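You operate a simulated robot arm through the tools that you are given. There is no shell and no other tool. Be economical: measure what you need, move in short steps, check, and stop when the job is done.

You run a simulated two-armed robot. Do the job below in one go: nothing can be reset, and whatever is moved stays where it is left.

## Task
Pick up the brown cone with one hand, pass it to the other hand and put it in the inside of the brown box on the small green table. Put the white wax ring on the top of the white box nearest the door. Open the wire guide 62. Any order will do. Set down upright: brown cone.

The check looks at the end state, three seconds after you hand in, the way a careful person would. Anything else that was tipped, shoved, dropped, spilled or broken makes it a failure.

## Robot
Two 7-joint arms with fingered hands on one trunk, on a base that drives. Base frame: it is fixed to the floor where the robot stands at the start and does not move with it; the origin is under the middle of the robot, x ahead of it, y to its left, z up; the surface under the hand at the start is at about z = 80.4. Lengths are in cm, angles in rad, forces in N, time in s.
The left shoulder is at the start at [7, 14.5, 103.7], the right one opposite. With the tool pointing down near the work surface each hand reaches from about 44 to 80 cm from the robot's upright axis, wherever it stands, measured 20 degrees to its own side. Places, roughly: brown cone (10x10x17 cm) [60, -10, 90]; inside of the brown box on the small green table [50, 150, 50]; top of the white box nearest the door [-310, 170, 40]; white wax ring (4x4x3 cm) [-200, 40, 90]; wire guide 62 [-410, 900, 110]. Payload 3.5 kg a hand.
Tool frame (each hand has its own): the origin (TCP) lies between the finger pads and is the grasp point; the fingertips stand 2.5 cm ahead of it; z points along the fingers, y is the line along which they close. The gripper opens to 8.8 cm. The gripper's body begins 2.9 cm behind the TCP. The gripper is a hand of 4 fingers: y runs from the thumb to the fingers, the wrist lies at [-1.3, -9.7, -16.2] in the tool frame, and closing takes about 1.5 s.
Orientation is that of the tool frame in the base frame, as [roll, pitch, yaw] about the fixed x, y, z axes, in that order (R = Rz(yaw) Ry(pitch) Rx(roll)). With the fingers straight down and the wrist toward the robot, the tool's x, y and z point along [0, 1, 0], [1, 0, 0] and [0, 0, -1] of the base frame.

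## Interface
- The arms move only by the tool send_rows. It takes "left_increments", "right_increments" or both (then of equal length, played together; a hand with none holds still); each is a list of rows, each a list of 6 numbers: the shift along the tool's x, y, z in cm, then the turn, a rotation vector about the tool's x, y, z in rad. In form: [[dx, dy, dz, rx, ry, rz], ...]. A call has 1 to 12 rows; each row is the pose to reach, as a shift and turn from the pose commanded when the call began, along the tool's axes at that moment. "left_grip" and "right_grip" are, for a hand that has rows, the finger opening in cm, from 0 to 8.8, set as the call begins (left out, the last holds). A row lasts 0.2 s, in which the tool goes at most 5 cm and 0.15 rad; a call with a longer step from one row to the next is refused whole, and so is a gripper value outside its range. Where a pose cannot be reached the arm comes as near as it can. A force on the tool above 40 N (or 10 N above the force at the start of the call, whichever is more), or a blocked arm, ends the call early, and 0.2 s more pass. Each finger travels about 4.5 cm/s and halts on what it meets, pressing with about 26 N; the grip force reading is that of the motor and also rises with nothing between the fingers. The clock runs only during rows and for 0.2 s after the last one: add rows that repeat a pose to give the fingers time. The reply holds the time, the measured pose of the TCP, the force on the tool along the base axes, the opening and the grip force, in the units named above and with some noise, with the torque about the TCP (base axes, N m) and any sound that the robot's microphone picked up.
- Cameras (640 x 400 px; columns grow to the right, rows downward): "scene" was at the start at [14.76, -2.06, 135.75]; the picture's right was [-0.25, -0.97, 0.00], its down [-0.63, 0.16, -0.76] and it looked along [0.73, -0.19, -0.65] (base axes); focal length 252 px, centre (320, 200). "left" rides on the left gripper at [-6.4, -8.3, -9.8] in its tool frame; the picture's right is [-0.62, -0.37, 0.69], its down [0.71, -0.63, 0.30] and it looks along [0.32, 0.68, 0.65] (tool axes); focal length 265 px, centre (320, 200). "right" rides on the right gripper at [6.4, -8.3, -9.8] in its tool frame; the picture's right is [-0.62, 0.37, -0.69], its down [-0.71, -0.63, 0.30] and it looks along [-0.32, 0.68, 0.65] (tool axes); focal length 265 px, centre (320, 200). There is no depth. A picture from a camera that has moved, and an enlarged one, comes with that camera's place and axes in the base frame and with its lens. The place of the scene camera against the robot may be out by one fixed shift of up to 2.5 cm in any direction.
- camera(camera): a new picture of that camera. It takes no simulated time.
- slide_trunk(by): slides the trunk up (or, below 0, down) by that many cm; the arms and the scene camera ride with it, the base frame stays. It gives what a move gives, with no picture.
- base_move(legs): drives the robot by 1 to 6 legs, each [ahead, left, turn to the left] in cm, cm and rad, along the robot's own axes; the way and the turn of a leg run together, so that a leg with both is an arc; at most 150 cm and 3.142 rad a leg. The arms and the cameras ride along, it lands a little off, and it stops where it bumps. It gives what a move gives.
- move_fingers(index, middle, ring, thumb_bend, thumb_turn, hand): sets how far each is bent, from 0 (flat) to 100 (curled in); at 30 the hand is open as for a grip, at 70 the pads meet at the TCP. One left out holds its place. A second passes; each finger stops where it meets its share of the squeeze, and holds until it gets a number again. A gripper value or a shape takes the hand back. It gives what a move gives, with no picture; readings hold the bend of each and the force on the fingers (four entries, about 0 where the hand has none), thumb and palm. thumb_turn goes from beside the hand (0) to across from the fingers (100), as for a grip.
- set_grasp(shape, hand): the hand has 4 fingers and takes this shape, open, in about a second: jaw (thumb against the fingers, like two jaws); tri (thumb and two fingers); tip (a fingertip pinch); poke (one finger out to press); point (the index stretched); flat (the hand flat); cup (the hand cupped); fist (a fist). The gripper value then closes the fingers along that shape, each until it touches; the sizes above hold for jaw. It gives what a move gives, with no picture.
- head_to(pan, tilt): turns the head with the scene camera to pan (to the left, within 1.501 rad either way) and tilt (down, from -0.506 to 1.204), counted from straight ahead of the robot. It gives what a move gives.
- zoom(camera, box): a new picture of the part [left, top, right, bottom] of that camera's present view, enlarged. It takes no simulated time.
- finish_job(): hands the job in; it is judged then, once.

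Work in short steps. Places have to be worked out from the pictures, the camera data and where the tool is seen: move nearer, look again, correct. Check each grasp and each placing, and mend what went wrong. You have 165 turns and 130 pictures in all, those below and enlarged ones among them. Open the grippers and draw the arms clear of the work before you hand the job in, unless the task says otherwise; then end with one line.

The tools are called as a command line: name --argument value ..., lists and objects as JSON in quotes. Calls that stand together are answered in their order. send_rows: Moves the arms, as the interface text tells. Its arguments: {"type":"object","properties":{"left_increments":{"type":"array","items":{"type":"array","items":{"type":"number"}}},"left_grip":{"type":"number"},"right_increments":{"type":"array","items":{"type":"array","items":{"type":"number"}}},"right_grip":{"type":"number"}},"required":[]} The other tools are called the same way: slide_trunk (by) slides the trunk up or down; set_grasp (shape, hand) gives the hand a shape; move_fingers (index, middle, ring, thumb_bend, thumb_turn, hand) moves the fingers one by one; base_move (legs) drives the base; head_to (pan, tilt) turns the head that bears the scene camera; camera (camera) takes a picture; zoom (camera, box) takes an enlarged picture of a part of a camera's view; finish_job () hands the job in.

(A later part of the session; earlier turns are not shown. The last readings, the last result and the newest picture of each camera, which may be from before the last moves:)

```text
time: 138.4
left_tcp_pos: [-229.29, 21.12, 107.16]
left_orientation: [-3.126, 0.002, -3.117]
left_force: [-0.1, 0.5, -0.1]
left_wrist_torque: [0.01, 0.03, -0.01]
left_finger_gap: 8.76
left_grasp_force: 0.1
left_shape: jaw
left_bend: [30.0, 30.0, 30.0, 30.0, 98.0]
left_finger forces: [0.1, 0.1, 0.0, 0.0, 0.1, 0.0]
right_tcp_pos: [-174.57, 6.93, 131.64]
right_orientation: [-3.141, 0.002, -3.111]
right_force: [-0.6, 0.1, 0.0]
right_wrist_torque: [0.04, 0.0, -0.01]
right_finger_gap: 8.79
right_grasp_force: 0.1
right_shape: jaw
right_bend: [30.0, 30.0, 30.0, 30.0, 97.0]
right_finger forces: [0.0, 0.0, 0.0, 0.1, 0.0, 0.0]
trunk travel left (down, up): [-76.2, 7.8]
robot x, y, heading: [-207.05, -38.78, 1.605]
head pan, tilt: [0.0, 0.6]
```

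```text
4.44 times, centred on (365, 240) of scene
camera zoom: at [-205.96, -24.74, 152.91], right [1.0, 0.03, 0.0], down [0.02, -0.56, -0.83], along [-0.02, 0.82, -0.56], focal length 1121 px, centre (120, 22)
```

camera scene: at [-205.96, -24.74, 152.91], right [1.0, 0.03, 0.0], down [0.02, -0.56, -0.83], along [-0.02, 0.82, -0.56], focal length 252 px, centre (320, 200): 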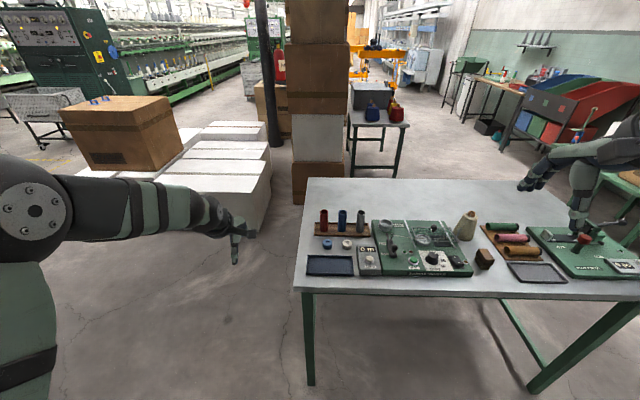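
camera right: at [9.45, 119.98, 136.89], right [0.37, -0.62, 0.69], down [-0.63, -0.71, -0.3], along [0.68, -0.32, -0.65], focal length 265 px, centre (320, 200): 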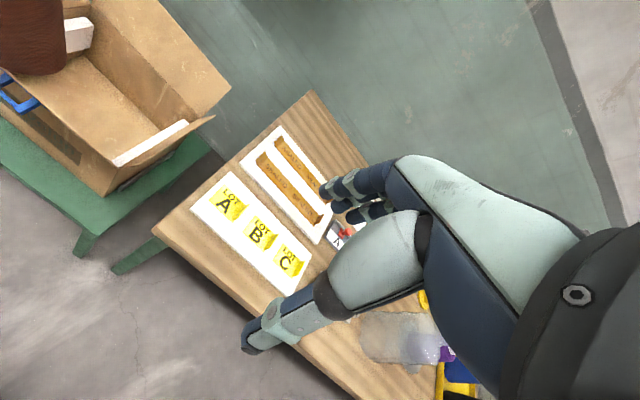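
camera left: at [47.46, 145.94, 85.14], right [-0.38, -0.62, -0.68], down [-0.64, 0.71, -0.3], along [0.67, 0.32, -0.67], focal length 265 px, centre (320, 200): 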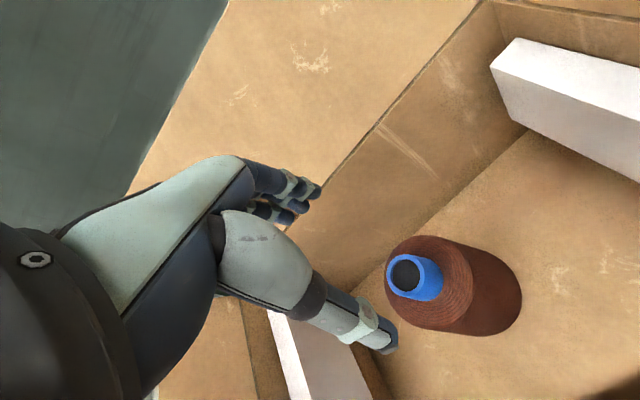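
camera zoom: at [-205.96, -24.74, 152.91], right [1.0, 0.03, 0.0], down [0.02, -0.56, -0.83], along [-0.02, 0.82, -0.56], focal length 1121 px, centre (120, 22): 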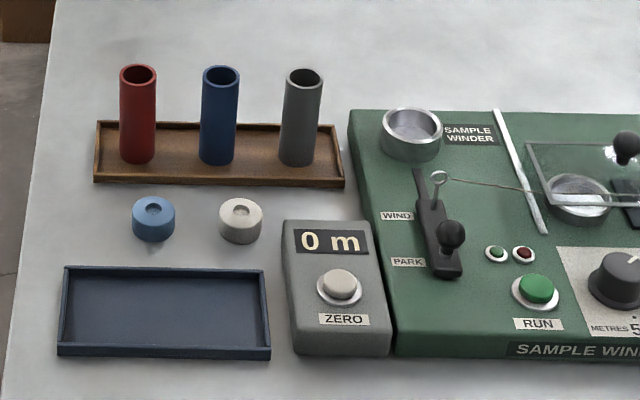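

White wax ring is at about (-196.8, 48.4, 81.5), between the blue ring, counter box and bobbin rack. I drive 29 cm ahead, then lower the trunk a bit while lifting the left hand.

base_move --legs '[[29, 0, -0.03]]'

send_rows --left_increments '[[0, 0, -3, 0, 0, 0], [0, 0, -6, 0, 0, 0], [0, 0, -9, 0, 0, 0], [0, 0, -12, 0, 0, 0], [0, 0, -14, 0, 0, 0]]' --right_increments '[[3, 2, 2, 0, 0, 0], [6, 3, 4, 0, 0, 0], [9, 4, 6, 0, 0, 0], [12, 5, 8, 0, 0, 0], [15, 6, 10, 0, 0, 0]]' --right_grip 6

slide_trunk --by -14

camera --camera "right"

camera --camera "scene"

```text
time: 140.4
left_tcp_pos: [-228.01, 51.13, 107.21]
left_orientation: [-3.127, 0.004, 3.137]
left_force: [-0.1, 0.0, -0.8]
left_wrist_torque: [0.03, -0.01, 0.0]
left_finger_gap: 8.76
left_grasp_force: 0.0
left_shape: jaw
left_bend: [30.0, 30.0, 30.0, 30.0, 98.0]
left_finger forces: [0.1, 0.0, 0.0, 0.0, 0.0, 0.1]
right_tcp_pos: [-173.75, 35.17, 131.76]
right_orientation: [3.141, 0.0, -3.141]
right_force: [-0.7, -0.1, -0.2]
right_wrist_torque: [0.0, 0.06, 0.0]
right_finger_gap: 8.8
right_grasp_force: 0.0
right_shape: jaw
right_bend: [30.0, 30.0, 30.0, 30.0, 97.0]
right_finger forces: [0.0, 0.1, 0.1, 0.0, 0.0, 0.0]
trunk travel left (down, up): [-76.2, 7.8]
robot x, y, heading: [-207.92, -9.52, 1.571]
head pan, tilt: [0.0, 0.6]
```

```text
time: 141.6
left_tcp_pos: [-228.19, 51.39, 121.24]
left_orientation: [-3.126, 0.006, 3.138]
left_force: [-0.4, -0.1, -0.5]
left_wrist_torque: [-0.02, 0.01, 0.0]
left_finger_gap: 8.77
left_grasp_force: 0.1
left_shape: jaw
left_bend: [30.0, 30.0, 30.0, 30.0, 98.0]
left_finger forces: [0.1, 0.0, 0.1, 0.0, 0.0, 0.0]
right_tcp_pos: [-188.97, 41.43, 121.88]
right_orientation: [-3.141, 0.002, -3.14]
right_force: [-0.2, -1.1, 0.8]
right_wrist_torque: [-0.03, 0.0, 0.0]
right_finger_gap: 6.02
right_grasp_force: 0.0
right_shape: jaw
right_bend: [28.0, 37.0, 34.0, 59.0, 99.0]
right_finger forces: [0.0, 0.0, 0.1, 0.0, 0.0, 0.0]
trunk travel left (down, up): [-76.2, 7.8]
robot x, y, heading: [-207.64, -9.0, 1.571]
head pan, tilt: [0.0, 0.6]
```

```text
time: 143.3
left_tcp_pos: [-228.19, 51.47, 107.21]
left_orientation: [-3.125, 0.003, 3.135]
left_force: [-0.3, -0.4, 0.3]
left_wrist_torque: [0.07, 0.0, -0.01]
left_finger_gap: 8.76
left_grasp_force: 0.1
left_shape: jaw
left_bend: [30.0, 30.0, 30.0, 30.0, 98.0]
left_finger forces: [0.0, 0.1, 0.1, 0.1, 0.0, 0.0]
right_tcp_pos: [-188.78, 41.44, 107.78]
right_orientation: [-3.139, 0.002, -3.139]
right_force: [0.7, 0.5, -0.2]
right_wrist_torque: [-0.02, 0.02, 0.0]
right_finger_gap: 6.05
right_grasp_force: 0.1
right_shape: jaw
right_bend: [28.0, 37.0, 34.0, 59.0, 99.0]
right_finger forces: [0.1, 0.0, 0.0, 0.1, 0.1, 0.0]
trunk travel left (down, up): [-62.2, 21.8]
robot x, y, heading: [-207.79, -9.26, 1.57]
head pan, tilt: [0.0, 0.6]
```

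```text
49 pictures are left
camera right: at [-195.18, 33.08, 117.62], right [0.62, 0.37, 0.69], down [0.72, -0.63, -0.3], along [0.32, 0.68, -0.65], focal length 265 px, centre (320, 200)
```

right: 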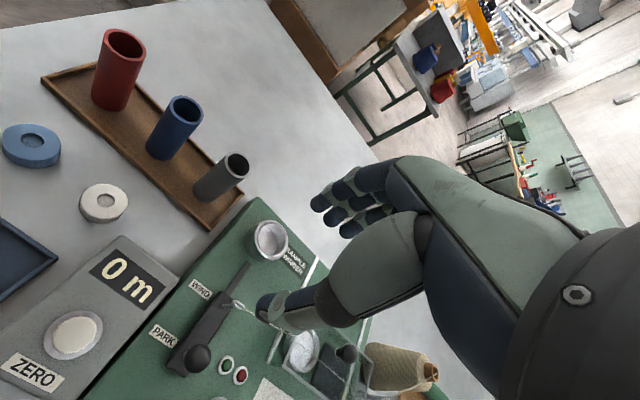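

```text
48 pictures are left
camera scene: at [-206.04, 4.7, 138.91], right [1.0, 0.0, 0.0], down [0.0, -0.56, -0.83], along [0.0, 0.83, -0.56], focal length 252 px, centre (320, 200)
```

scene: 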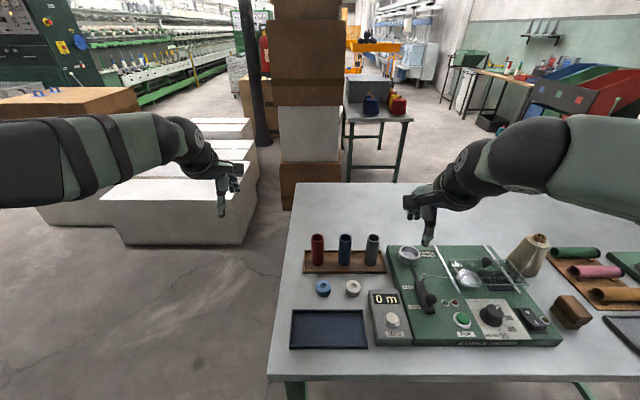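

The two cameras agree if the ring's top is at z≈90 (table higher than assumed), at about (-199, 41.5). I move over it keeping height and re-measure.

send_rows --right_increments '[[4, 0, 0, 0, 0, 0], [8, 0, 0, 0, 0, 0], [10.2, 0, 2, 0, 0, 0], [10.2, 0, 3, 0, 0, 0]]'

camera --camera "right"

```text
time: 144.3
left_tcp_pos: [-227.98, 51.37, 107.38]
left_orientation: [-3.126, 0.004, 3.137]
left_force: [-0.5, 0.6, 0.2]
left_wrist_torque: [0.01, 0.0, -0.02]
left_finger_gap: 8.74
left_grasp_force: 0.0
left_shape: jaw
left_bend: [30.0, 30.0, 30.0, 30.0, 98.0]
left_finger forces: [0.0, 0.0, 0.1, 0.0, 0.0, 0.0]
right_tcp_pos: [-198.97, 41.19, 104.86]
right_orientation: [-3.14, 0.003, -3.141]
right_force: [-0.4, 1.0, -0.5]
right_wrist_torque: [0.0, 0.01, 0.03]
right_finger_gap: 6.02
right_grasp_force: 0.1
right_shape: jaw
right_bend: [28.0, 37.0, 34.0, 59.0, 99.0]
right_finger forces: [0.0, 0.0, 0.0, 0.0, 0.1, 0.1]
trunk travel left (down, up): [-62.2, 21.8]
robot x, y, heading: [-207.67, -9.0, 1.572]
head pan, tilt: [0.0, 0.6]
```

```text
47 pictures are left
camera right: at [-205.36, 32.9, 114.67], right [0.62, 0.37, 0.69], down [0.72, -0.63, -0.3], along [0.32, 0.68, -0.66], focal length 265 px, centre (320, 200)
```

right: 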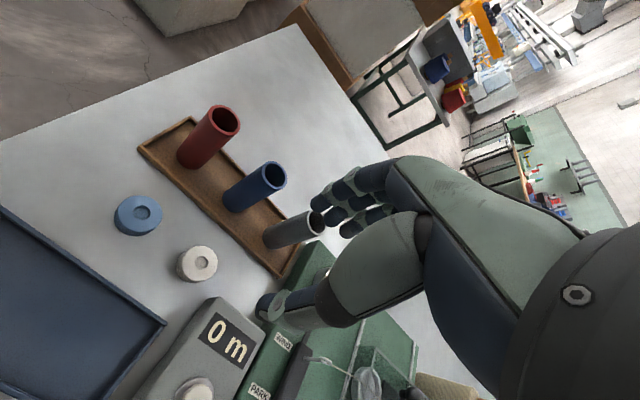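

Triangulated: ring top at (-199.6, 42.4, 87.4); the rack edge is only ~2 cm behind it. I set a 5 cm opening so the far fingers fit in that gap, and descend partway to re-check.

send_rows --right_increments '[[0.6, 1.1, 0, 0, 0, 0], [0.6, 1.1, 4, 0, 0, 0], [0.6, 1.1, 8, 0, 0, 0], [0.6, 1.1, 11, 0, 0, 0], [0.6, 1.1, 11, 0, 0, 0]]' --right_grip 5

camera --camera "right"

zoom --camera "scene" --box '[290, 210, 430, 350]'

```text
time: 145.5
left_tcp_pos: [-228.01, 51.39, 107.22]
left_orientation: [-3.126, 0.004, 3.134]
left_force: [-0.3, -0.4, -0.1]
left_wrist_torque: [0.0, -0.02, -0.02]
left_finger_gap: 8.78
left_grasp_force: 0.0
left_shape: jaw
left_bend: [30.0, 30.0, 30.0, 30.0, 98.0]
left_finger forces: [0.0, 0.0, 0.0, 0.1, 0.0, 0.1]
right_tcp_pos: [-199.4, 42.43, 94.05]
right_orientation: [-3.141, 0.001, -3.141]
right_force: [0.4, 0.2, 0.1]
right_wrist_torque: [0.01, -0.04, 0.02]
right_finger_gap: 5.0
right_grasp_force: 0.1
right_shape: jaw
right_bend: [74.0, 42.0, 38.0, 66.0, 100.0]
right_finger forces: [0.0, 0.0, 0.0, 0.0, 0.1, 0.0]
trunk travel left (down, up): [-62.2, 21.8]
robot x, y, heading: [-207.71, -8.79, 1.568]
head pan, tilt: [0.0, 0.6]
```

```text
46 pictures are left
camera right: at [-205.83, 34.14, 103.8], right [0.62, 0.37, 0.69], down [0.72, -0.63, -0.3], along [0.32, 0.68, -0.65], focal length 265 px, centre (320, 200)
```

right: 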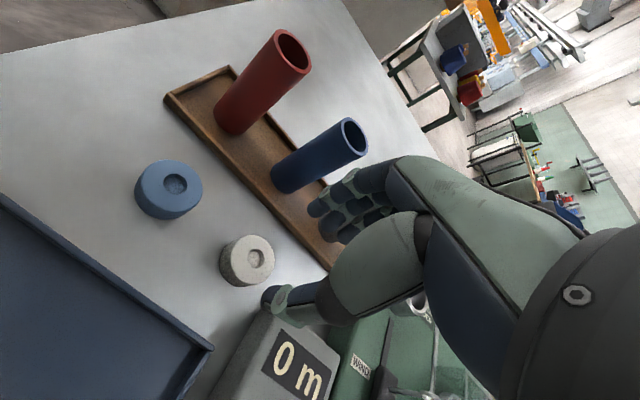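

```text
2.86 times, centred on (360, 280) of scene
camera zoom: at [-206.02, 4.66, 138.91], right [1.0, 0.0, 0.0], down [0.0, -0.56, -0.83], along [0.0, 0.83, -0.56], focal length 720 px, centre (206, -29)
```

zoom: 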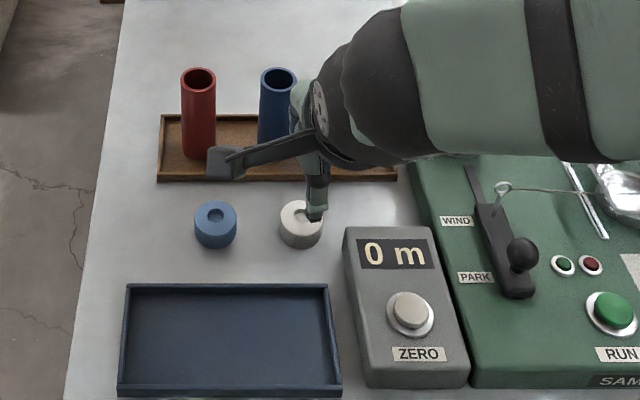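

Refined: ring at (-199.5, 42.8), top z≈87; rack edge y≈47.4. Opening 5.4, I descend to TCP z≈87.2.

send_rows --right_increments '[[0, 0.2, 2.5, 0, 0, 0], [0, 0.2, 4.5, 0, 0, 0], [0, 0.2, 5.8, 0, 0, 0], [0, 0.2, 6.8, 0, 0, 0], [0, 0.2, 6.8, 0, 0, 0]]' --right_grip 5.4

camera --camera "right"

zoom --camera "scene" --box '[290, 210, 430, 350]'

```text
time: 146.7
left_tcp_pos: [-228.11, 51.14, 107.38]
left_orientation: [-3.128, 0.004, 3.137]
left_force: [-1.5, -0.1, 0.0]
left_wrist_torque: [-0.01, 0.04, -0.01]
left_finger_gap: 8.75
left_grasp_force: 0.1
left_shape: jaw
left_bend: [30.0, 30.0, 30.0, 30.0, 98.0]
left_finger forces: [0.0, 0.0, 0.1, 0.1, 0.1, 0.0]
right_tcp_pos: [-199.4, 42.59, 87.54]
right_orientation: [3.133, 0.001, 3.141]
right_force: [1.4, 1.4, 25.6]
right_wrist_torque: [-0.47, 0.0, -0.07]
right_finger_gap: 5.28
right_grasp_force: 0.0
right_shape: jaw
right_bend: [29.0, 40.0, 37.0, 66.0, 100.0]
right_finger forces: [1.9, 3.8, 0.0, 0.0, 18.8, 0.1]
trunk travel left (down, up): [-62.2, 21.8]
robot x, y, heading: [-207.62, -9.18, 1.567]
head pan, tilt: [0.0, 0.6]
```

```text
44 pictures are left
camera right: at [-205.86, 34.18, 97.25], right [0.62, 0.36, 0.7], down [0.71, -0.63, -0.31], along [0.32, 0.69, -0.65], focal length 265 px, centre (320, 200)
```

right: 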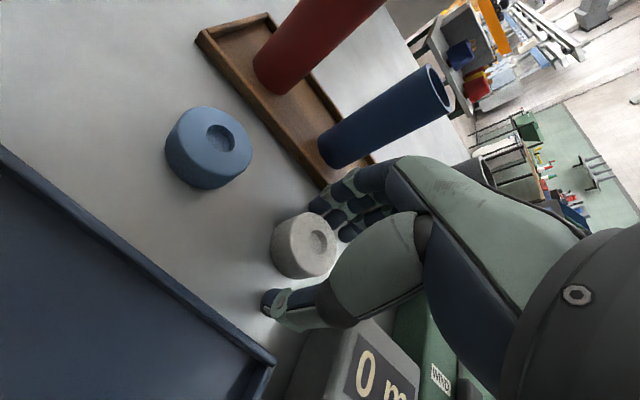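

```text
2.86 times, centred on (360, 280) of scene
camera zoom: at [-206.06, 4.41, 138.98], right [1.0, 0.0, 0.0], down [0.0, -0.56, -0.83], along [0.0, 0.83, -0.56], focal length 720 px, centre (206, -29)
```

zoom: 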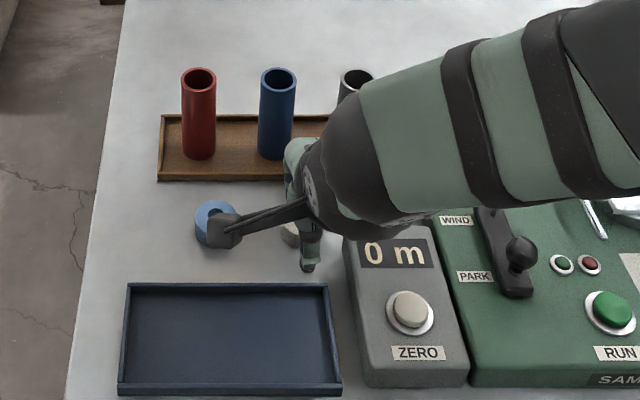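

The thumb tip touches the table (force up), with the ring properly between thumb and fingers. I rise 0.5 cm and close.

send_rows --right_increments '[[0, 0, -0.6, 0, 0, 0], [0, 0, -0.6, 0, 0, 0]]'

send_rows --right_increments '[[0, 0, 0, 0, 0, 0], [0, 0, 0, 0, 0, 0], [0, 0, 0, 0, 0, 0], [0, 0, 0, 0, 0, 0], [0, 0, 0, 0, 0, 0], [0, 0, 0, 0, 0, 0]]' --right_grip 2.5

camera --camera "right"

```text
time: 147.3
left_tcp_pos: [-228.12, 51.31, 107.28]
left_orientation: [-3.127, 0.004, 3.136]
left_force: [0.2, 0.2, 0.8]
left_wrist_torque: [-0.02, -0.01, 0.0]
left_finger_gap: 8.76
left_grasp_force: 0.1
left_shape: jaw
left_bend: [30.0, 30.0, 30.0, 30.0, 98.0]
left_finger forces: [0.0, 0.0, 0.0, 0.0, 0.0, 0.1]
right_tcp_pos: [-199.43, 42.49, 87.5]
right_orientation: [-3.138, 0.002, -3.141]
right_force: [0.7, 1.5, 4.9]
right_wrist_torque: [0.21, -0.03, -0.01]
right_finger_gap: 5.48
right_grasp_force: 0.1
right_shape: jaw
right_bend: [28.0, 38.0, 37.0, 64.0, 100.0]
right_finger forces: [1.1, 4.0, 0.1, 0.0, 0.0, 0.0]
trunk travel left (down, up): [-62.2, 21.8]
robot x, y, heading: [-207.33, -9.08, 1.572]
head pan, tilt: [0.0, 0.6]
```

```text
time: 148.7
left_tcp_pos: [-228.11, 51.46, 107.26]
left_orientation: [-3.127, 0.004, 3.136]
left_force: [-0.3, 0.1, -0.7]
left_wrist_torque: [0.02, -0.01, 0.02]
left_finger_gap: 8.75
left_grasp_force: 0.1
left_shape: jaw
left_bend: [30.0, 30.0, 30.0, 30.0, 98.0]
left_finger forces: [0.1, 0.1, 0.1, 0.1, 0.0, 0.1]
right_tcp_pos: [-199.57, 42.64, 87.65]
right_orientation: [-3.14, 0.002, -3.14]
right_force: [0.5, 1.4, -0.4]
right_wrist_torque: [0.0, 0.0, -0.03]
right_finger_gap: 2.93
right_grasp_force: 25.7
right_shape: jaw
right_bend: [74.0, 52.0, 56.0, 75.0, 100.0]
right_finger forces: [14.6, 7.2, 0.0, 0.1, 21.9, 0.0]
trunk travel left (down, up): [-62.2, 21.8]
robot x, y, heading: [-207.44, -9.45, 1.574]
head pan, tilt: [0.0, 0.6]
```

```text
42 pictures are left
camera right: at [-205.91, 34.25, 97.43], right [0.62, 0.37, 0.69], down [0.72, -0.63, -0.3], along [0.32, 0.68, -0.66], focal length 265 px, centre (320, 200)
```

right: 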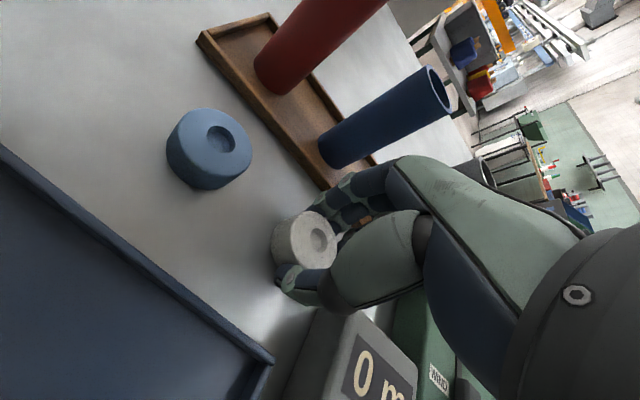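

Gripped (26 N). I lift straight up 16 cm.

send_rows --right_increments '[[0, 0, -1.5, 0, 0, 0], [0, 0, -4, 0, 0, 0], [0, 0, -8, 0, 0, 0], [0, 0, -12, 0, 0, 0], [0, 0, -16, 0, 0, 0], [0, 0, -16, 0, 0, 0]]'

camera --camera "right"

```text
time: 150.1
left_tcp_pos: [-228.04, 51.47, 107.17]
left_orientation: [-3.128, 0.003, 3.137]
left_force: [-0.5, -0.2, 0.0]
left_wrist_torque: [0.02, -0.01, 0.0]
left_finger_gap: 8.77
left_grasp_force: 0.1
left_shape: jaw
left_bend: [30.0, 30.0, 30.0, 30.0, 98.0]
left_finger forces: [0.1, 0.1, 0.0, 0.1, 0.0, 0.0]
right_tcp_pos: [-199.66, 42.92, 103.53]
right_orientation: [-3.136, 0.001, -3.139]
right_force: [-0.2, -0.6, -0.6]
right_wrist_torque: [0.02, 0.03, 0.0]
right_finger_gap: 2.89
right_grasp_force: 26.4
right_shape: jaw
right_bend: [74.0, 52.0, 56.0, 75.0, 100.0]
right_finger forces: [14.8, 7.3, 0.1, 0.0, 22.0, 0.0]
trunk travel left (down, up): [-62.2, 21.8]
robot x, y, heading: [-207.08, -9.11, 1.574]
head pan, tilt: [0.0, 0.6]
```

```text
41 pictures are left
camera right: at [-206.06, 34.55, 113.32], right [0.62, 0.37, 0.69], down [0.72, -0.63, -0.3], along [0.32, 0.68, -0.66], focal length 265 px, centre (320, 200)
```

right: 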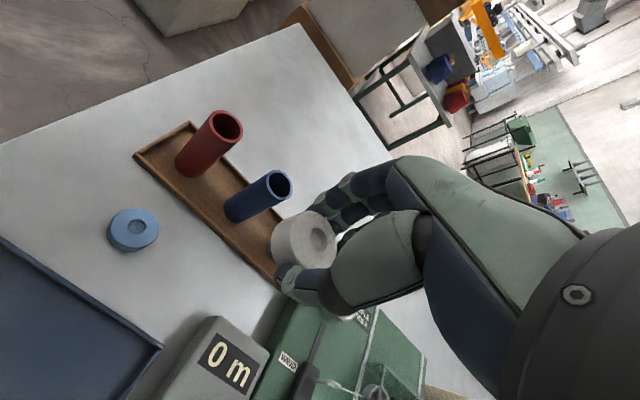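

Ring secured. I back 35 cm, strafe left (−x) 85 cm, and look at the white boxes.

base_move --legs '[[-35, 0, 0], [0, 85, 0]]'

camera --camera "scene"

```text
time: 156.4
left_tcp_pos: [-313.33, 17.23, 107.18]
left_orientation: [-3.126, 0.004, 3.133]
left_force: [0.6, 0.0, -0.1]
left_wrist_torque: [0.0, -0.02, 0.0]
left_finger_gap: 8.78
left_grasp_force: 0.1
left_shape: jaw
left_bend: [30.0, 30.0, 30.0, 30.0, 98.0]
left_finger forces: [0.0, 0.1, 0.0, 0.0, 0.0, 0.0]
right_tcp_pos: [-284.88, 8.74, 103.45]
right_orientation: [-3.14, 0.002, 3.14]
right_force: [0.5, -0.1, 0.6]
right_wrist_torque: [0.02, -0.02, 0.02]
right_finger_gap: 2.9
right_grasp_force: 26.1
right_shape: jaw
right_bend: [74.0, 52.0, 56.0, 75.0, 100.0]
right_finger forces: [14.8, 7.3, 0.0, 0.0, 21.9, 0.0]
trunk travel left (down, up): [-62.2, 21.8]
robot x, y, heading: [-293.04, -43.38, 1.572]
head pan, tilt: [0.0, 0.6]
```

```text
40 pictures are left
camera scene: at [-291.35, -29.42, 138.9], right [1.0, 0.0, 0.0], down [0.0, -0.57, -0.82], along [0.0, 0.82, -0.57], focal length 252 px, centre (320, 200)
```

scene: 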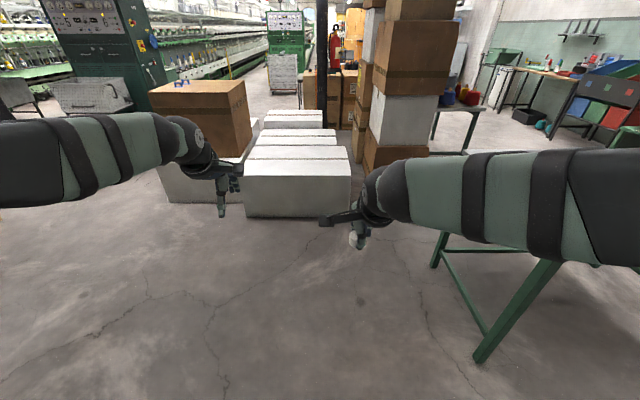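

zoom --camera "scene" --box '[220, 95, 380, 225]'

```text
3.08 times, centred on (300, 160) of scene
camera zoom: at [-291.35, -29.42, 138.9], right [1.0, 0.0, 0.0], down [0.0, -0.57, -0.82], along [0.0, 0.82, -0.57], focal length 776 px, centre (382, 323)
```

zoom: 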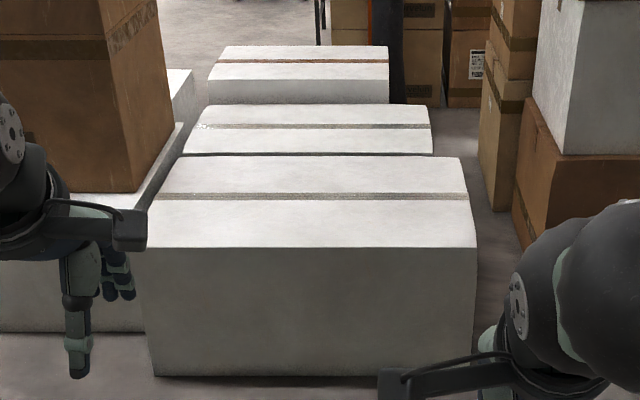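

The front white box spans x −353…−267, y ≈147–205, top near z 40: it's the target. I drive to about (−310, 104).

base_move --legs '[[74, 8.5, 0], [73, 8.5, 0]]'

camera --camera "scene"

camera --camera "right"

```text
time: 164.2
left_tcp_pos: [-327.74, 166.14, 107.3]
left_orientation: [-3.125, 0.004, 3.123]
left_force: [0.2, -0.1, 0.2]
left_wrist_torque: [0.0, -0.01, 0.03]
left_finger_gap: 8.75
left_grasp_force: 0.0
left_shape: jaw
left_bend: [30.0, 30.0, 30.0, 30.0, 98.0]
left_finger forces: [0.0, 0.0, 0.1, 0.0, 0.0, 0.0]
right_tcp_pos: [-299.37, 157.47, 103.54]
right_orientation: [-3.139, 0.002, 3.131]
right_force: [0.1, -0.9, 0.0]
right_wrist_torque: [0.04, -0.01, 0.05]
right_finger_gap: 2.89
right_grasp_force: 26.1
right_shape: jaw
right_bend: [74.0, 52.0, 56.0, 75.0, 100.0]
right_finger forces: [14.7, 7.3, 0.0, 0.0, 22.0, 0.0]
trunk travel left (down, up): [-62.2, 21.8]
robot x, y, heading: [-307.67, 105.56, 1.56]
head pan, tilt: [0.0, 0.6]
```

```text
38 pictures are left
camera scene: at [-306.28, 119.31, 138.91], right [1.0, -0.01, 0.0], down [-0.01, -0.56, -0.83], along [0.01, 0.82, -0.56], focal length 252 px, centre (320, 200)
```

scene: 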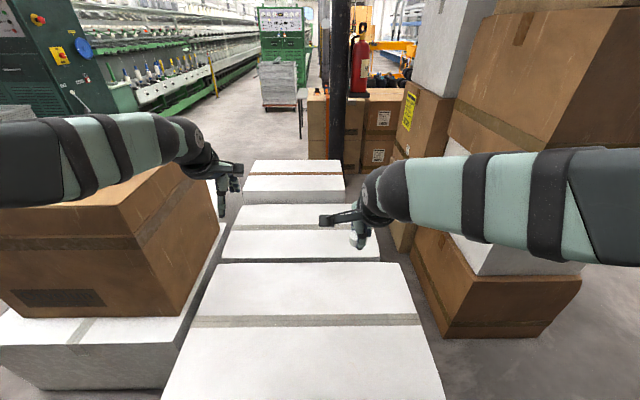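

```text
37 pictures are left
camera right: at [-305.93, 149.09, 113.32], right [0.62, 0.36, 0.69], down [0.71, -0.64, -0.3], along [0.33, 0.68, -0.65], focal length 265 px, centre (320, 200)
```

right: 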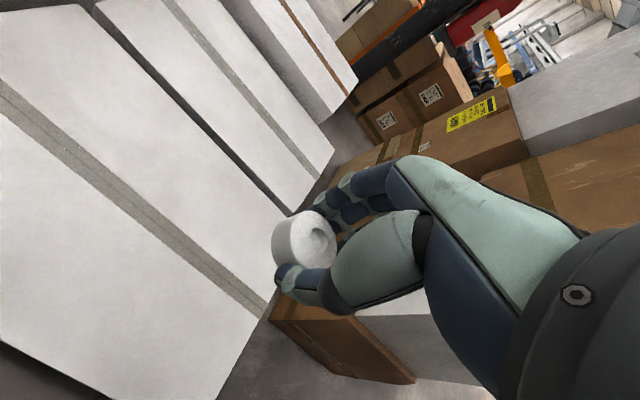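

Clear. I shift the ring a bit inward and lower the right arm 22 cm, raising the left hand meanwhile to keep it away from the brown carton.

send_rows --right_increments '[[1, 1, 3.5, 0, 0, 0], [2, 2, 7, 0, 0, 0], [3, 3, 10.5, 0, 0, 0], [4, 3.5, 14, 0, 0, 0], [5, 3.5, 18, 0, 0, 0], [5, 3.5, 22, 0, 0, 0], [5, 3.5, 22, 0, 0, 0]]' --left_increments '[[0, 0, -2, 0, 0, 0], [0, 0, -4, 0, 0, 0], [0, 0, -6, 0, 0, 0], [0, 0, -8, 0, 0, 0], [0, 0, -10, 0, 0, 0], [0, 0, -12, 0, 0, 0], [0, 0, -12, 0, 0, 0]]'

slide_trunk --by -22

camera --camera "scene"

camera --camera "right"

```text
time: 165.8
left_tcp_pos: [-327.82, 166.28, 119.27]
left_orientation: [-3.125, 0.003, 3.122]
left_force: [0.7, -0.1, 1.0]
left_wrist_torque: [-0.01, 0.0, 0.04]
left_finger_gap: 8.77
left_grasp_force: 0.0
left_shape: jaw
left_bend: [30.0, 30.0, 30.0, 30.0, 98.0]
left_finger forces: [0.0, 0.0, 0.0, 0.0, 0.1, 0.0]
right_tcp_pos: [-304.46, 160.53, 81.26]
right_orientation: [-3.141, 0.002, 3.131]
right_force: [0.4, 0.2, 0.1]
right_wrist_torque: [0.04, 0.01, 0.02]
right_finger_gap: 2.91
right_grasp_force: 26.6
right_shape: jaw
right_bend: [74.0, 52.0, 56.0, 75.0, 100.0]
right_finger forces: [14.8, 7.4, 0.1, 0.0, 22.0, 0.0]
trunk travel left (down, up): [-62.2, 21.8]
robot x, y, heading: [-307.83, 105.37, 1.563]
head pan, tilt: [0.0, 0.6]
```

```text
time: 168.1
left_tcp_pos: [-327.81, 166.36, 97.32]
left_orientation: [-3.126, 0.003, 3.123]
left_force: [0.2, -0.5, -0.8]
left_wrist_torque: [-0.01, 0.0, -0.01]
left_finger_gap: 8.77
left_grasp_force: 0.2
left_shape: jaw
left_bend: [30.0, 30.0, 30.0, 30.0, 98.0]
left_finger forces: [0.0, 0.0, 0.0, 0.1, 0.0, 0.0]
right_tcp_pos: [-304.42, 160.52, 59.44]
right_orientation: [-3.139, 0.003, 3.132]
right_force: [0.6, 0.2, -0.4]
right_wrist_torque: [-0.01, 0.02, 0.0]
right_finger_gap: 2.88
right_grasp_force: 26.0
right_shape: jaw
right_bend: [74.0, 52.0, 56.0, 75.0, 100.0]
right_finger forces: [14.8, 7.3, 0.0, 0.0, 22.0, 0.1]
trunk travel left (down, up): [-40.2, 43.8]
robot x, y, heading: [-308.44, 105.08, 1.562]
head pan, tilt: [0.0, 0.6]
```

```text
36 pictures are left
camera scene: at [-306.28, 119.32, 116.91], right [1.0, -0.01, 0.0], down [-0.01, -0.56, -0.83], along [0.01, 0.82, -0.56], focal length 252 px, centre (320, 200)
```

scene: 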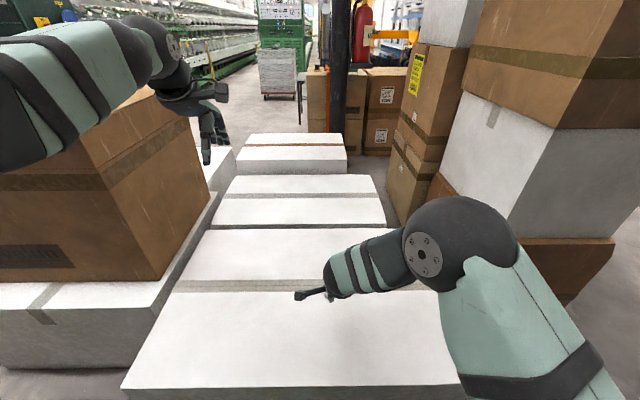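

```text
35 pictures are left
camera right: at [-310.97, 152.25, 69.08], right [0.62, 0.36, 0.69], down [0.71, -0.64, -0.3], along [0.33, 0.68, -0.65], focal length 265 px, centre (320, 200)
```

right: 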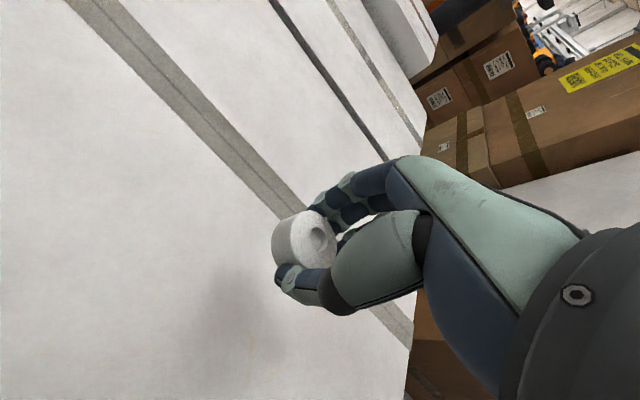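

Good, elbow is high. I lower 12 more with the trunk, then feel for the surface.

slide_trunk --by -12

send_rows --right_increments '[[0, 0, 0.6, 0, 0, 0], [0, 0, 1.2, 0, 0, 0], [0, 0, 1.8, 0, 0, 0], [0, 0, 2.3, 0, 0, 0], [0, 0, 2.3, 0, 0, 0]]'

camera --camera "right"

```text
time: 169.6
left_tcp_pos: [-327.85, 166.27, 85.19]
left_orientation: [-3.128, 0.003, 3.121]
left_force: [-0.1, 0.1, -0.9]
left_wrist_torque: [0.03, 0.02, 0.01]
left_finger_gap: 8.74
left_grasp_force: 0.0
left_shape: jaw
left_bend: [30.0, 30.0, 30.0, 30.0, 98.0]
left_finger forces: [0.1, 0.0, 0.0, 0.0, 0.1, 0.0]
right_tcp_pos: [-304.53, 160.49, 47.24]
right_orientation: [-3.14, 0.002, 3.132]
right_force: [0.3, 0.2, 0.1]
right_wrist_torque: [-0.02, 0.0, 0.01]
right_finger_gap: 2.92
right_grasp_force: 25.9
right_shape: jaw
right_bend: [74.0, 52.0, 56.0, 75.0, 100.0]
right_finger forces: [14.8, 7.3, 0.0, 0.0, 21.9, 0.0]
trunk travel left (down, up): [-28.2, 55.8]
robot x, y, heading: [-307.79, 105.44, 1.566]
head pan, tilt: [0.0, 0.6]
```

```text
time: 170.8
left_tcp_pos: [-327.84, 166.33, 85.25]
left_orientation: [-3.126, 0.002, 3.122]
left_force: [0.0, 0.4, 0.3]
left_wrist_torque: [-0.01, 0.0, -0.02]
left_finger_gap: 8.77
left_grasp_force: 0.0
left_shape: jaw
left_bend: [30.0, 30.0, 30.0, 30.0, 98.0]
left_finger forces: [0.0, 0.0, 0.0, 0.0, 0.0, 0.1]
right_tcp_pos: [-304.46, 160.4, 44.9]
right_orientation: [-3.14, 0.0, 3.129]
right_force: [0.0, -0.7, 0.5]
right_wrist_torque: [-0.01, 0.02, -0.03]
right_finger_gap: 2.9
right_grasp_force: 26.2
right_shape: jaw
right_bend: [74.0, 52.0, 56.0, 75.0, 100.0]
right_finger forces: [14.9, 7.3, 0.0, 0.1, 21.9, 0.1]
trunk travel left (down, up): [-28.2, 55.8]
robot x, y, heading: [-308.15, 105.8, 1.561]
head pan, tilt: [0.0, 0.6]
```

```text
34 pictures are left
camera right: at [-310.99, 152.21, 54.67], right [0.62, 0.36, 0.69], down [0.71, -0.64, -0.3], along [0.33, 0.68, -0.65], focal length 265 px, centre (320, 200)
```

right: 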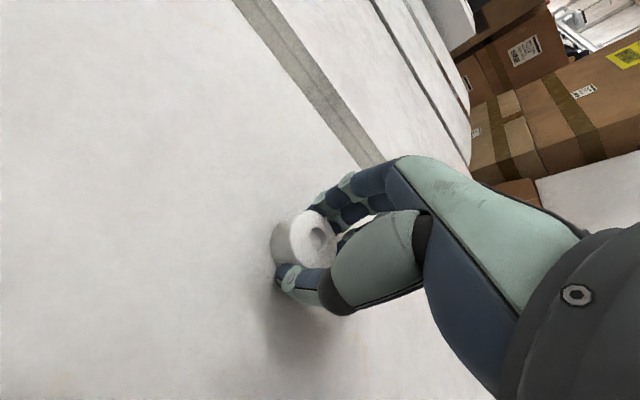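

Still just above; I continue down slowly.

send_rows --right_increments '[[0, 0, 0.4, 0, 0, 0], [0, 0, 0.8, 0, 0, 0], [0, 0, 1.2, 0, 0, 0], [0, 0, 1.6, 0, 0, 0], [0, 0, 2, 0, 0, 0], [0, 0, 2.4, 0, 0, 0]]'

camera --camera "right"

```text
time: 171.7
left_tcp_pos: [-327.93, 166.11, 85.38]
left_orientation: [-3.129, 0.005, 3.122]
left_force: [0.2, 0.8, 0.3]
left_wrist_torque: [0.01, 0.01, -0.01]
left_finger_gap: 8.74
left_grasp_force: 0.1
left_shape: jaw
left_bend: [30.0, 30.0, 30.0, 30.0, 98.0]
left_finger forces: [0.1, 0.0, 0.0, 0.0, 0.0, 0.1]
right_tcp_pos: [-304.63, 160.88, 44.52]
right_orientation: [3.125, -0.004, 3.126]
right_force: [0.2, -6.0, 22.7]
right_wrist_torque: [-0.62, 0.15, 0.01]
right_finger_gap: 2.99
right_grasp_force: 25.9
right_shape: jaw
right_bend: [74.0, 53.0, 56.0, 76.0, 100.0]
right_finger forces: [14.4, 7.0, 0.0, 0.0, 42.1, 0.0]
trunk travel left (down, up): [-28.2, 55.8]
robot x, y, heading: [-308.04, 105.25, 1.554]
head pan, tilt: [0.0, 0.6]
stopped in row 4 (right hand): the force on the tool passed its limit at 44 N (the readings are from after the stop); the commanded pose is now the measured one
```

```text
33 pictures are left
camera right: at [-311.07, 152.41, 54.23], right [0.63, 0.35, 0.7], down [0.7, -0.63, -0.32], along [0.33, 0.69, -0.64], focal length 265 px, centre (320, 200)
```

right: 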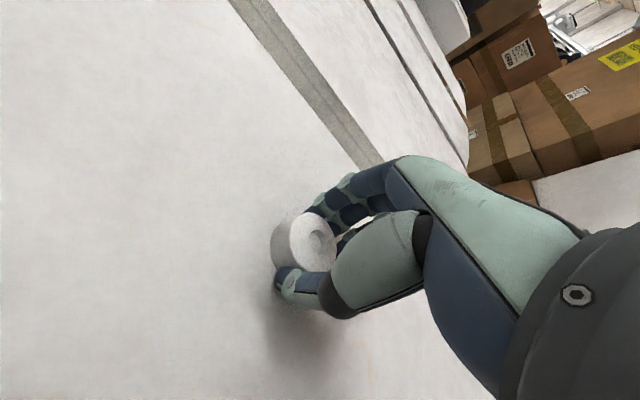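

Contact made (surface ≈ z 41.5). I ease off and level the hand.

send_rows --right_increments '[[0, 0, -0.4, 0.014, 0, 0], [0, 0, -0.5, 0.014, 0, 0], [0, 0, -0.5, 0.014, 0, 0]]'

```text
time: 172.4
left_tcp_pos: [-327.77, 166.38, 85.17]
left_orientation: [-3.126, 0.004, 3.122]
left_force: [-0.4, -0.4, 0.4]
left_wrist_torque: [-0.01, 0.02, 0.0]
left_finger_gap: 8.75
left_grasp_force: 0.0
left_shape: jaw
left_bend: [30.0, 30.0, 30.0, 30.0, 98.0]
left_finger forces: [0.0, 0.1, 0.0, 0.0, 0.1, 0.1]
right_tcp_pos: [-304.61, 160.9, 44.65]
right_orientation: [-3.136, 0.0, 3.13]
right_force: [-1.1, 2.2, 4.3]
right_wrist_torque: [0.08, 0.07, 0.06]
right_finger_gap: 2.97
right_grasp_force: 25.8
right_shape: jaw
right_bend: [74.0, 52.0, 56.0, 76.0, 100.0]
right_finger forces: [18.5, 8.5, 0.0, 0.0, 22.8, 0.1]
trunk travel left (down, up): [-28.2, 55.8]
robot x, y, heading: [-308.03, 105.78, 1.56]
head pan, tilt: [0.0, 0.6]
```

Light contact. I release and rise.

send_rows --right_increments '[[0, 0, 0, 0, 0, 0], [0, 0, 0, 0, 0, 0], [0, 0, 0, 0, 0, 0], [0, 0, 0, 0, 0, 0], [0, 0, 0, 0, 0, 0], [0, 0, 0, 0, 0, 0], [0, 0, -2, 0, 0, 0], [0, 0, -5, 0, 0, 0], [0, 0, -9, 0, 0, 0], [0, 0, -12, 0, 0, 0], [0, 0, -12, 0, 0, 0]]' --right_grip 7

camera --camera "right"

```text
time: 174.8
left_tcp_pos: [-327.86, 166.45, 85.24]
left_orientation: [-3.125, 0.004, 3.123]
left_force: [-0.5, -0.8, -0.6]
left_wrist_torque: [0.03, 0.02, 0.01]
left_finger_gap: 8.74
left_grasp_force: 0.1
left_shape: jaw
left_bend: [30.0, 30.0, 30.0, 30.0, 98.0]
left_finger forces: [0.0, 0.0, 0.0, 0.0, 0.0, 0.1]
right_tcp_pos: [-304.42, 160.59, 56.86]
right_orientation: [-3.137, -0.001, 3.129]
right_force: [-0.4, -0.6, 0.3]
right_wrist_torque: [0.0, 0.01, 0.01]
right_finger_gap: 6.97
right_grasp_force: 0.1
right_shape: jaw
right_bend: [27.0, 34.0, 32.0, 50.0, 99.0]
right_finger forces: [0.0, 0.0, 0.1, 0.0, 0.0, 0.0]
trunk travel left (down, up): [-28.2, 55.8]
robot x, y, heading: [-307.85, 105.27, 1.56]
head pan, tilt: [0.0, 0.6]
```

```text
32 pictures are left
camera right: at [-311.02, 152.5, 66.61], right [0.63, 0.36, 0.69], down [0.71, -0.64, -0.3], along [0.33, 0.68, -0.66], focal length 265 px, centre (320, 200)
```

right: 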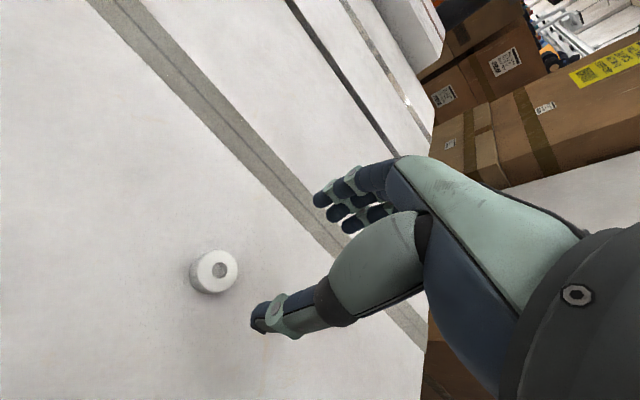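

Wax ring sits on the white box. I raise the trunk, back away, and look toward the machine row for a route to guide 62.

slide_trunk --by 48

base_move --legs '[[-60, 0, 0]]'

head_to --pan 0.35 --tilt 0.25

camera --camera "scene"

```text
refused: 48 is not a number from -40 to 40
```

```text
time: 178.2
left_tcp_pos: [-328.59, 107.15, 85.33]
left_orientation: [-3.126, 0.004, 3.125]
left_force: [-0.2, 1.2, -0.1]
left_wrist_torque: [0.0, 0.01, -0.01]
left_finger_gap: 8.78
left_grasp_force: 0.2
left_shape: jaw
left_bend: [30.0, 30.0, 30.0, 30.0, 98.0]
left_finger forces: [0.0, 0.0, 0.1, 0.0, 0.1, 0.0]
right_tcp_pos: [-305.3, 101.46, 56.8]
right_orientation: [-3.137, -0.002, 3.129]
right_force: [0.2, -0.6, -0.4]
right_wrist_torque: [0.01, 0.01, 0.01]
right_finger_gap: 6.98
right_grasp_force: 0.1
right_shape: jaw
right_bend: [27.0, 34.0, 32.0, 50.0, 99.0]
right_finger forces: [0.1, 0.1, 0.0, 0.1, 0.0, 0.0]
trunk travel left (down, up): [-28.2, 55.8]
robot x, y, heading: [-308.84, 46.27, 1.564]
head pan, tilt: [0.0, 0.6]
```

```text
time: 179.0
left_tcp_pos: [-328.61, 107.19, 85.23]
left_orientation: [-3.126, 0.004, 3.123]
left_force: [1.1, -0.4, 0.3]
left_wrist_torque: [0.0, -0.02, 0.01]
left_finger_gap: 8.73
left_grasp_force: 0.1
left_shape: jaw
left_bend: [30.0, 30.0, 30.0, 30.0, 98.0]
left_finger forces: [0.1, 0.1, 0.1, 0.1, 0.0, 0.0]
right_tcp_pos: [-305.32, 101.48, 56.76]
right_orientation: [-3.138, 0.0, 3.129]
right_force: [0.2, 0.7, 0.5]
right_wrist_torque: [0.03, -0.01, 0.01]
right_finger_gap: 6.98
right_grasp_force: 0.1
right_shape: jaw
right_bend: [27.0, 34.0, 32.0, 50.0, 99.0]
right_finger forces: [0.1, 0.1, 0.0, 0.0, 0.0, 0.0]
trunk travel left (down, up): [-28.2, 55.8]
robot x, y, heading: [-308.84, 46.33, 1.559]
head pan, tilt: [0.351, 0.25]
```

```text
31 pictures are left
camera scene: at [-310.19, 60.09, 108.12], right [0.94, 0.33, 0.0], down [0.08, -0.23, -0.97], along [-0.32, 0.91, -0.25], focal length 252 px, centre (320, 200)
```

scene: 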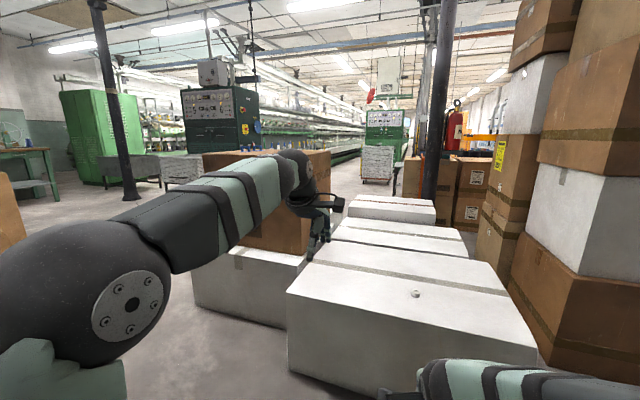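

The ring is still in place on the box. I raise the trunk and right arm, then strafe left (−x) 165 cm around the boxes to view the machine row.

slide_trunk --by 38

send_rows --right_increments '[[0, 0, -4, 0, 0, 0], [0, 0, -8, 0, 0, 0], [0, 0, -12, 0, 0, 0], [0, 0, -16, 0, 0, 0], [0, 0, -20, 0, 0, 0], [0, 0, -20, 0, 0, 0]]'

base_move --legs '[[0, 90, 0], [0, 80, 0]]'

head_to --pan -0.1 --tilt 0.3

camera --camera "scene"

```text
time: 182.7
left_tcp_pos: [-328.51, 107.19, 123.25]
left_orientation: [-3.125, 0.004, 3.125]
left_force: [0.4, 0.4, -0.5]
left_wrist_torque: [-0.05, -0.02, -0.02]
left_finger_gap: 8.75
left_grasp_force: 0.0
left_shape: jaw
left_bend: [30.0, 30.0, 30.0, 30.0, 98.0]
left_finger forces: [0.0, 0.1, 0.0, 0.0, 0.1, 0.0]
right_tcp_pos: [-305.33, 101.61, 94.69]
right_orientation: [-3.137, -0.001, 3.129]
right_force: [-0.1, -0.4, -0.8]
right_wrist_torque: [-0.02, 0.03, 0.04]
right_finger_gap: 6.97
right_grasp_force: 0.0
right_shape: jaw
right_bend: [27.0, 34.0, 32.0, 50.0, 99.0]
right_finger forces: [0.1, 0.0, 0.0, 0.1, 0.1, 0.0]
trunk travel left (down, up): [-66.2, 17.8]
robot x, y, heading: [-308.85, 46.63, 1.563]
head pan, tilt: [0.351, 0.25]
```

```text
time: 184.1
left_tcp_pos: [-328.54, 107.14, 123.22]
left_orientation: [-3.127, 0.004, 3.126]
left_force: [-0.3, 0.5, -0.2]
left_wrist_torque: [0.0, 0.02, 0.0]
left_finger_gap: 8.79
left_grasp_force: 0.0
left_shape: jaw
left_bend: [30.0, 30.0, 30.0, 30.0, 98.0]
left_finger forces: [0.1, 0.0, 0.1, 0.0, 0.0, 0.0]
right_tcp_pos: [-305.3, 101.39, 114.49]
right_orientation: [-3.137, -0.001, 3.13]
right_force: [-0.2, -0.2, 0.0]
right_wrist_torque: [0.02, 0.01, 0.0]
right_finger_gap: 6.99
right_grasp_force: 0.1
right_shape: jaw
right_bend: [27.0, 34.0, 32.0, 50.0, 99.0]
right_finger forces: [0.1, 0.0, 0.0, 0.1, 0.1, 0.0]
trunk travel left (down, up): [-66.2, 17.8]
robot x, y, heading: [-309.17, 45.94, 1.561]
head pan, tilt: [0.351, 0.25]
```

```text
time: 192.8
left_tcp_pos: [-499.17, 109.55, 123.25]
left_orientation: [-3.125, 0.005, 3.104]
left_force: [-0.5, 0.0, -0.3]
left_wrist_torque: [0.01, 0.0, 0.01]
left_finger_gap: 8.77
left_grasp_force: 0.0
left_shape: jaw
left_bend: [30.0, 30.0, 30.0, 30.0, 98.0]
left_finger forces: [0.0, 0.0, 0.2, 0.0, 0.1, 0.0]
right_tcp_pos: [-476.03, 103.2, 114.57]
right_orientation: [-3.137, -0.002, 3.11]
right_force: [-0.3, -0.3, 0.0]
right_wrist_torque: [0.05, 0.02, 0.01]
right_finger_gap: 6.97
right_grasp_force: 0.1
right_shape: jaw
right_bend: [27.0, 34.0, 32.0, 50.0, 99.0]
right_finger forces: [0.1, 0.0, 0.0, 0.0, 0.0, 0.0]
trunk travel left (down, up): [-66.2, 17.8]
robot x, y, heading: [-480.7, 48.33, 1.538]
head pan, tilt: [0.351, 0.25]
```

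```text
time: 193.7
left_tcp_pos: [-499.37, 109.51, 123.22]
left_orientation: [-3.126, 0.003, 3.103]
left_force: [0.1, -1.4, 0.5]
left_wrist_torque: [0.05, -0.02, -0.04]
left_finger_gap: 8.75
left_grasp_force: 0.1
left_shape: jaw
left_bend: [30.0, 30.0, 30.0, 30.0, 98.0]
left_finger forces: [0.1, 0.0, 0.0, 0.0, 0.1, 0.0]
right_tcp_pos: [-476.0, 103.17, 114.53]
right_orientation: [-3.135, -0.003, 3.108]
right_force: [-0.6, -0.4, 0.2]
right_wrist_torque: [-0.02, -0.01, 0.04]
right_finger_gap: 6.98
right_grasp_force: 0.1
right_shape: jaw
right_bend: [27.0, 34.0, 32.0, 50.0, 99.0]
right_finger forces: [0.0, 0.0, 0.0, 0.1, 0.0, 0.0]
trunk travel left (down, up): [-66.2, 17.8]
robot x, y, heading: [-480.62, 48.46, 1.537]
head pan, tilt: [-0.099, 0.3]
```

```text
30 pictures are left
camera scene: at [-477.69, 62.49, 145.65], right [0.99, -0.13, 0.0], down [-0.04, -0.29, -0.96], along [0.12, 0.95, -0.3], focal length 252 px, centre (320, 200)
```

scene: 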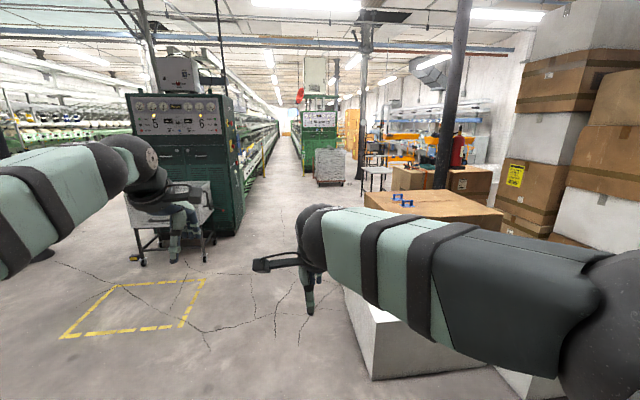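

The aisle between the two frames is visible; guide 62 projects on the right-hand frame's aisle side. I drive up the aisle in stages, veering left past the carton, correcting heading.

base_move --legs '[[100, 22, 0], [150, 0, 0], [110, -3, 0.033], [130, 0, 0]]'

camera --camera "scene"

```text
time: 217.4
left_tcp_pos: [-530.69, 597.84, 123.38]
left_orientation: [-3.124, 0.004, -3.11]
left_force: [0.3, -0.5, -0.4]
left_wrist_torque: [-0.02, 0.01, 0.02]
left_finger_gap: 8.76
left_grasp_force: 0.1
left_shape: jaw
left_bend: [30.0, 30.0, 30.0, 30.0, 98.0]
left_finger forces: [0.0, 0.0, 0.1, 0.0, 0.1, 0.0]
right_tcp_pos: [-506.95, 593.32, 114.59]
right_orientation: [-3.138, -0.003, -3.103]
right_force: [0.2, -1.4, 0.8]
right_wrist_torque: [-0.01, 0.02, 0.01]
right_finger_gap: 6.99
right_grasp_force: 0.1
right_shape: jaw
right_bend: [27.0, 34.0, 32.0, 50.0, 99.0]
right_finger forces: [0.0, 0.0, 0.0, 0.0, 0.0, 0.1]
trunk travel left (down, up): [-66.2, 17.8]
robot x, y, heading: [-507.88, 538.09, 1.608]
head pan, tilt: [-0.099, 0.3]
```

```text
29 pictures are left
camera scene: at [-505.81, 552.37, 145.66], right [1.0, -0.06, 0.0], down [-0.02, -0.3, -0.96], along [0.06, 0.95, -0.3], focal length 252 px, centre (320, 200)
```

scene: 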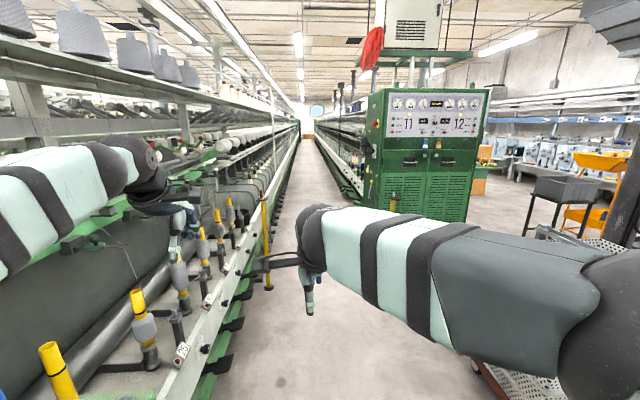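

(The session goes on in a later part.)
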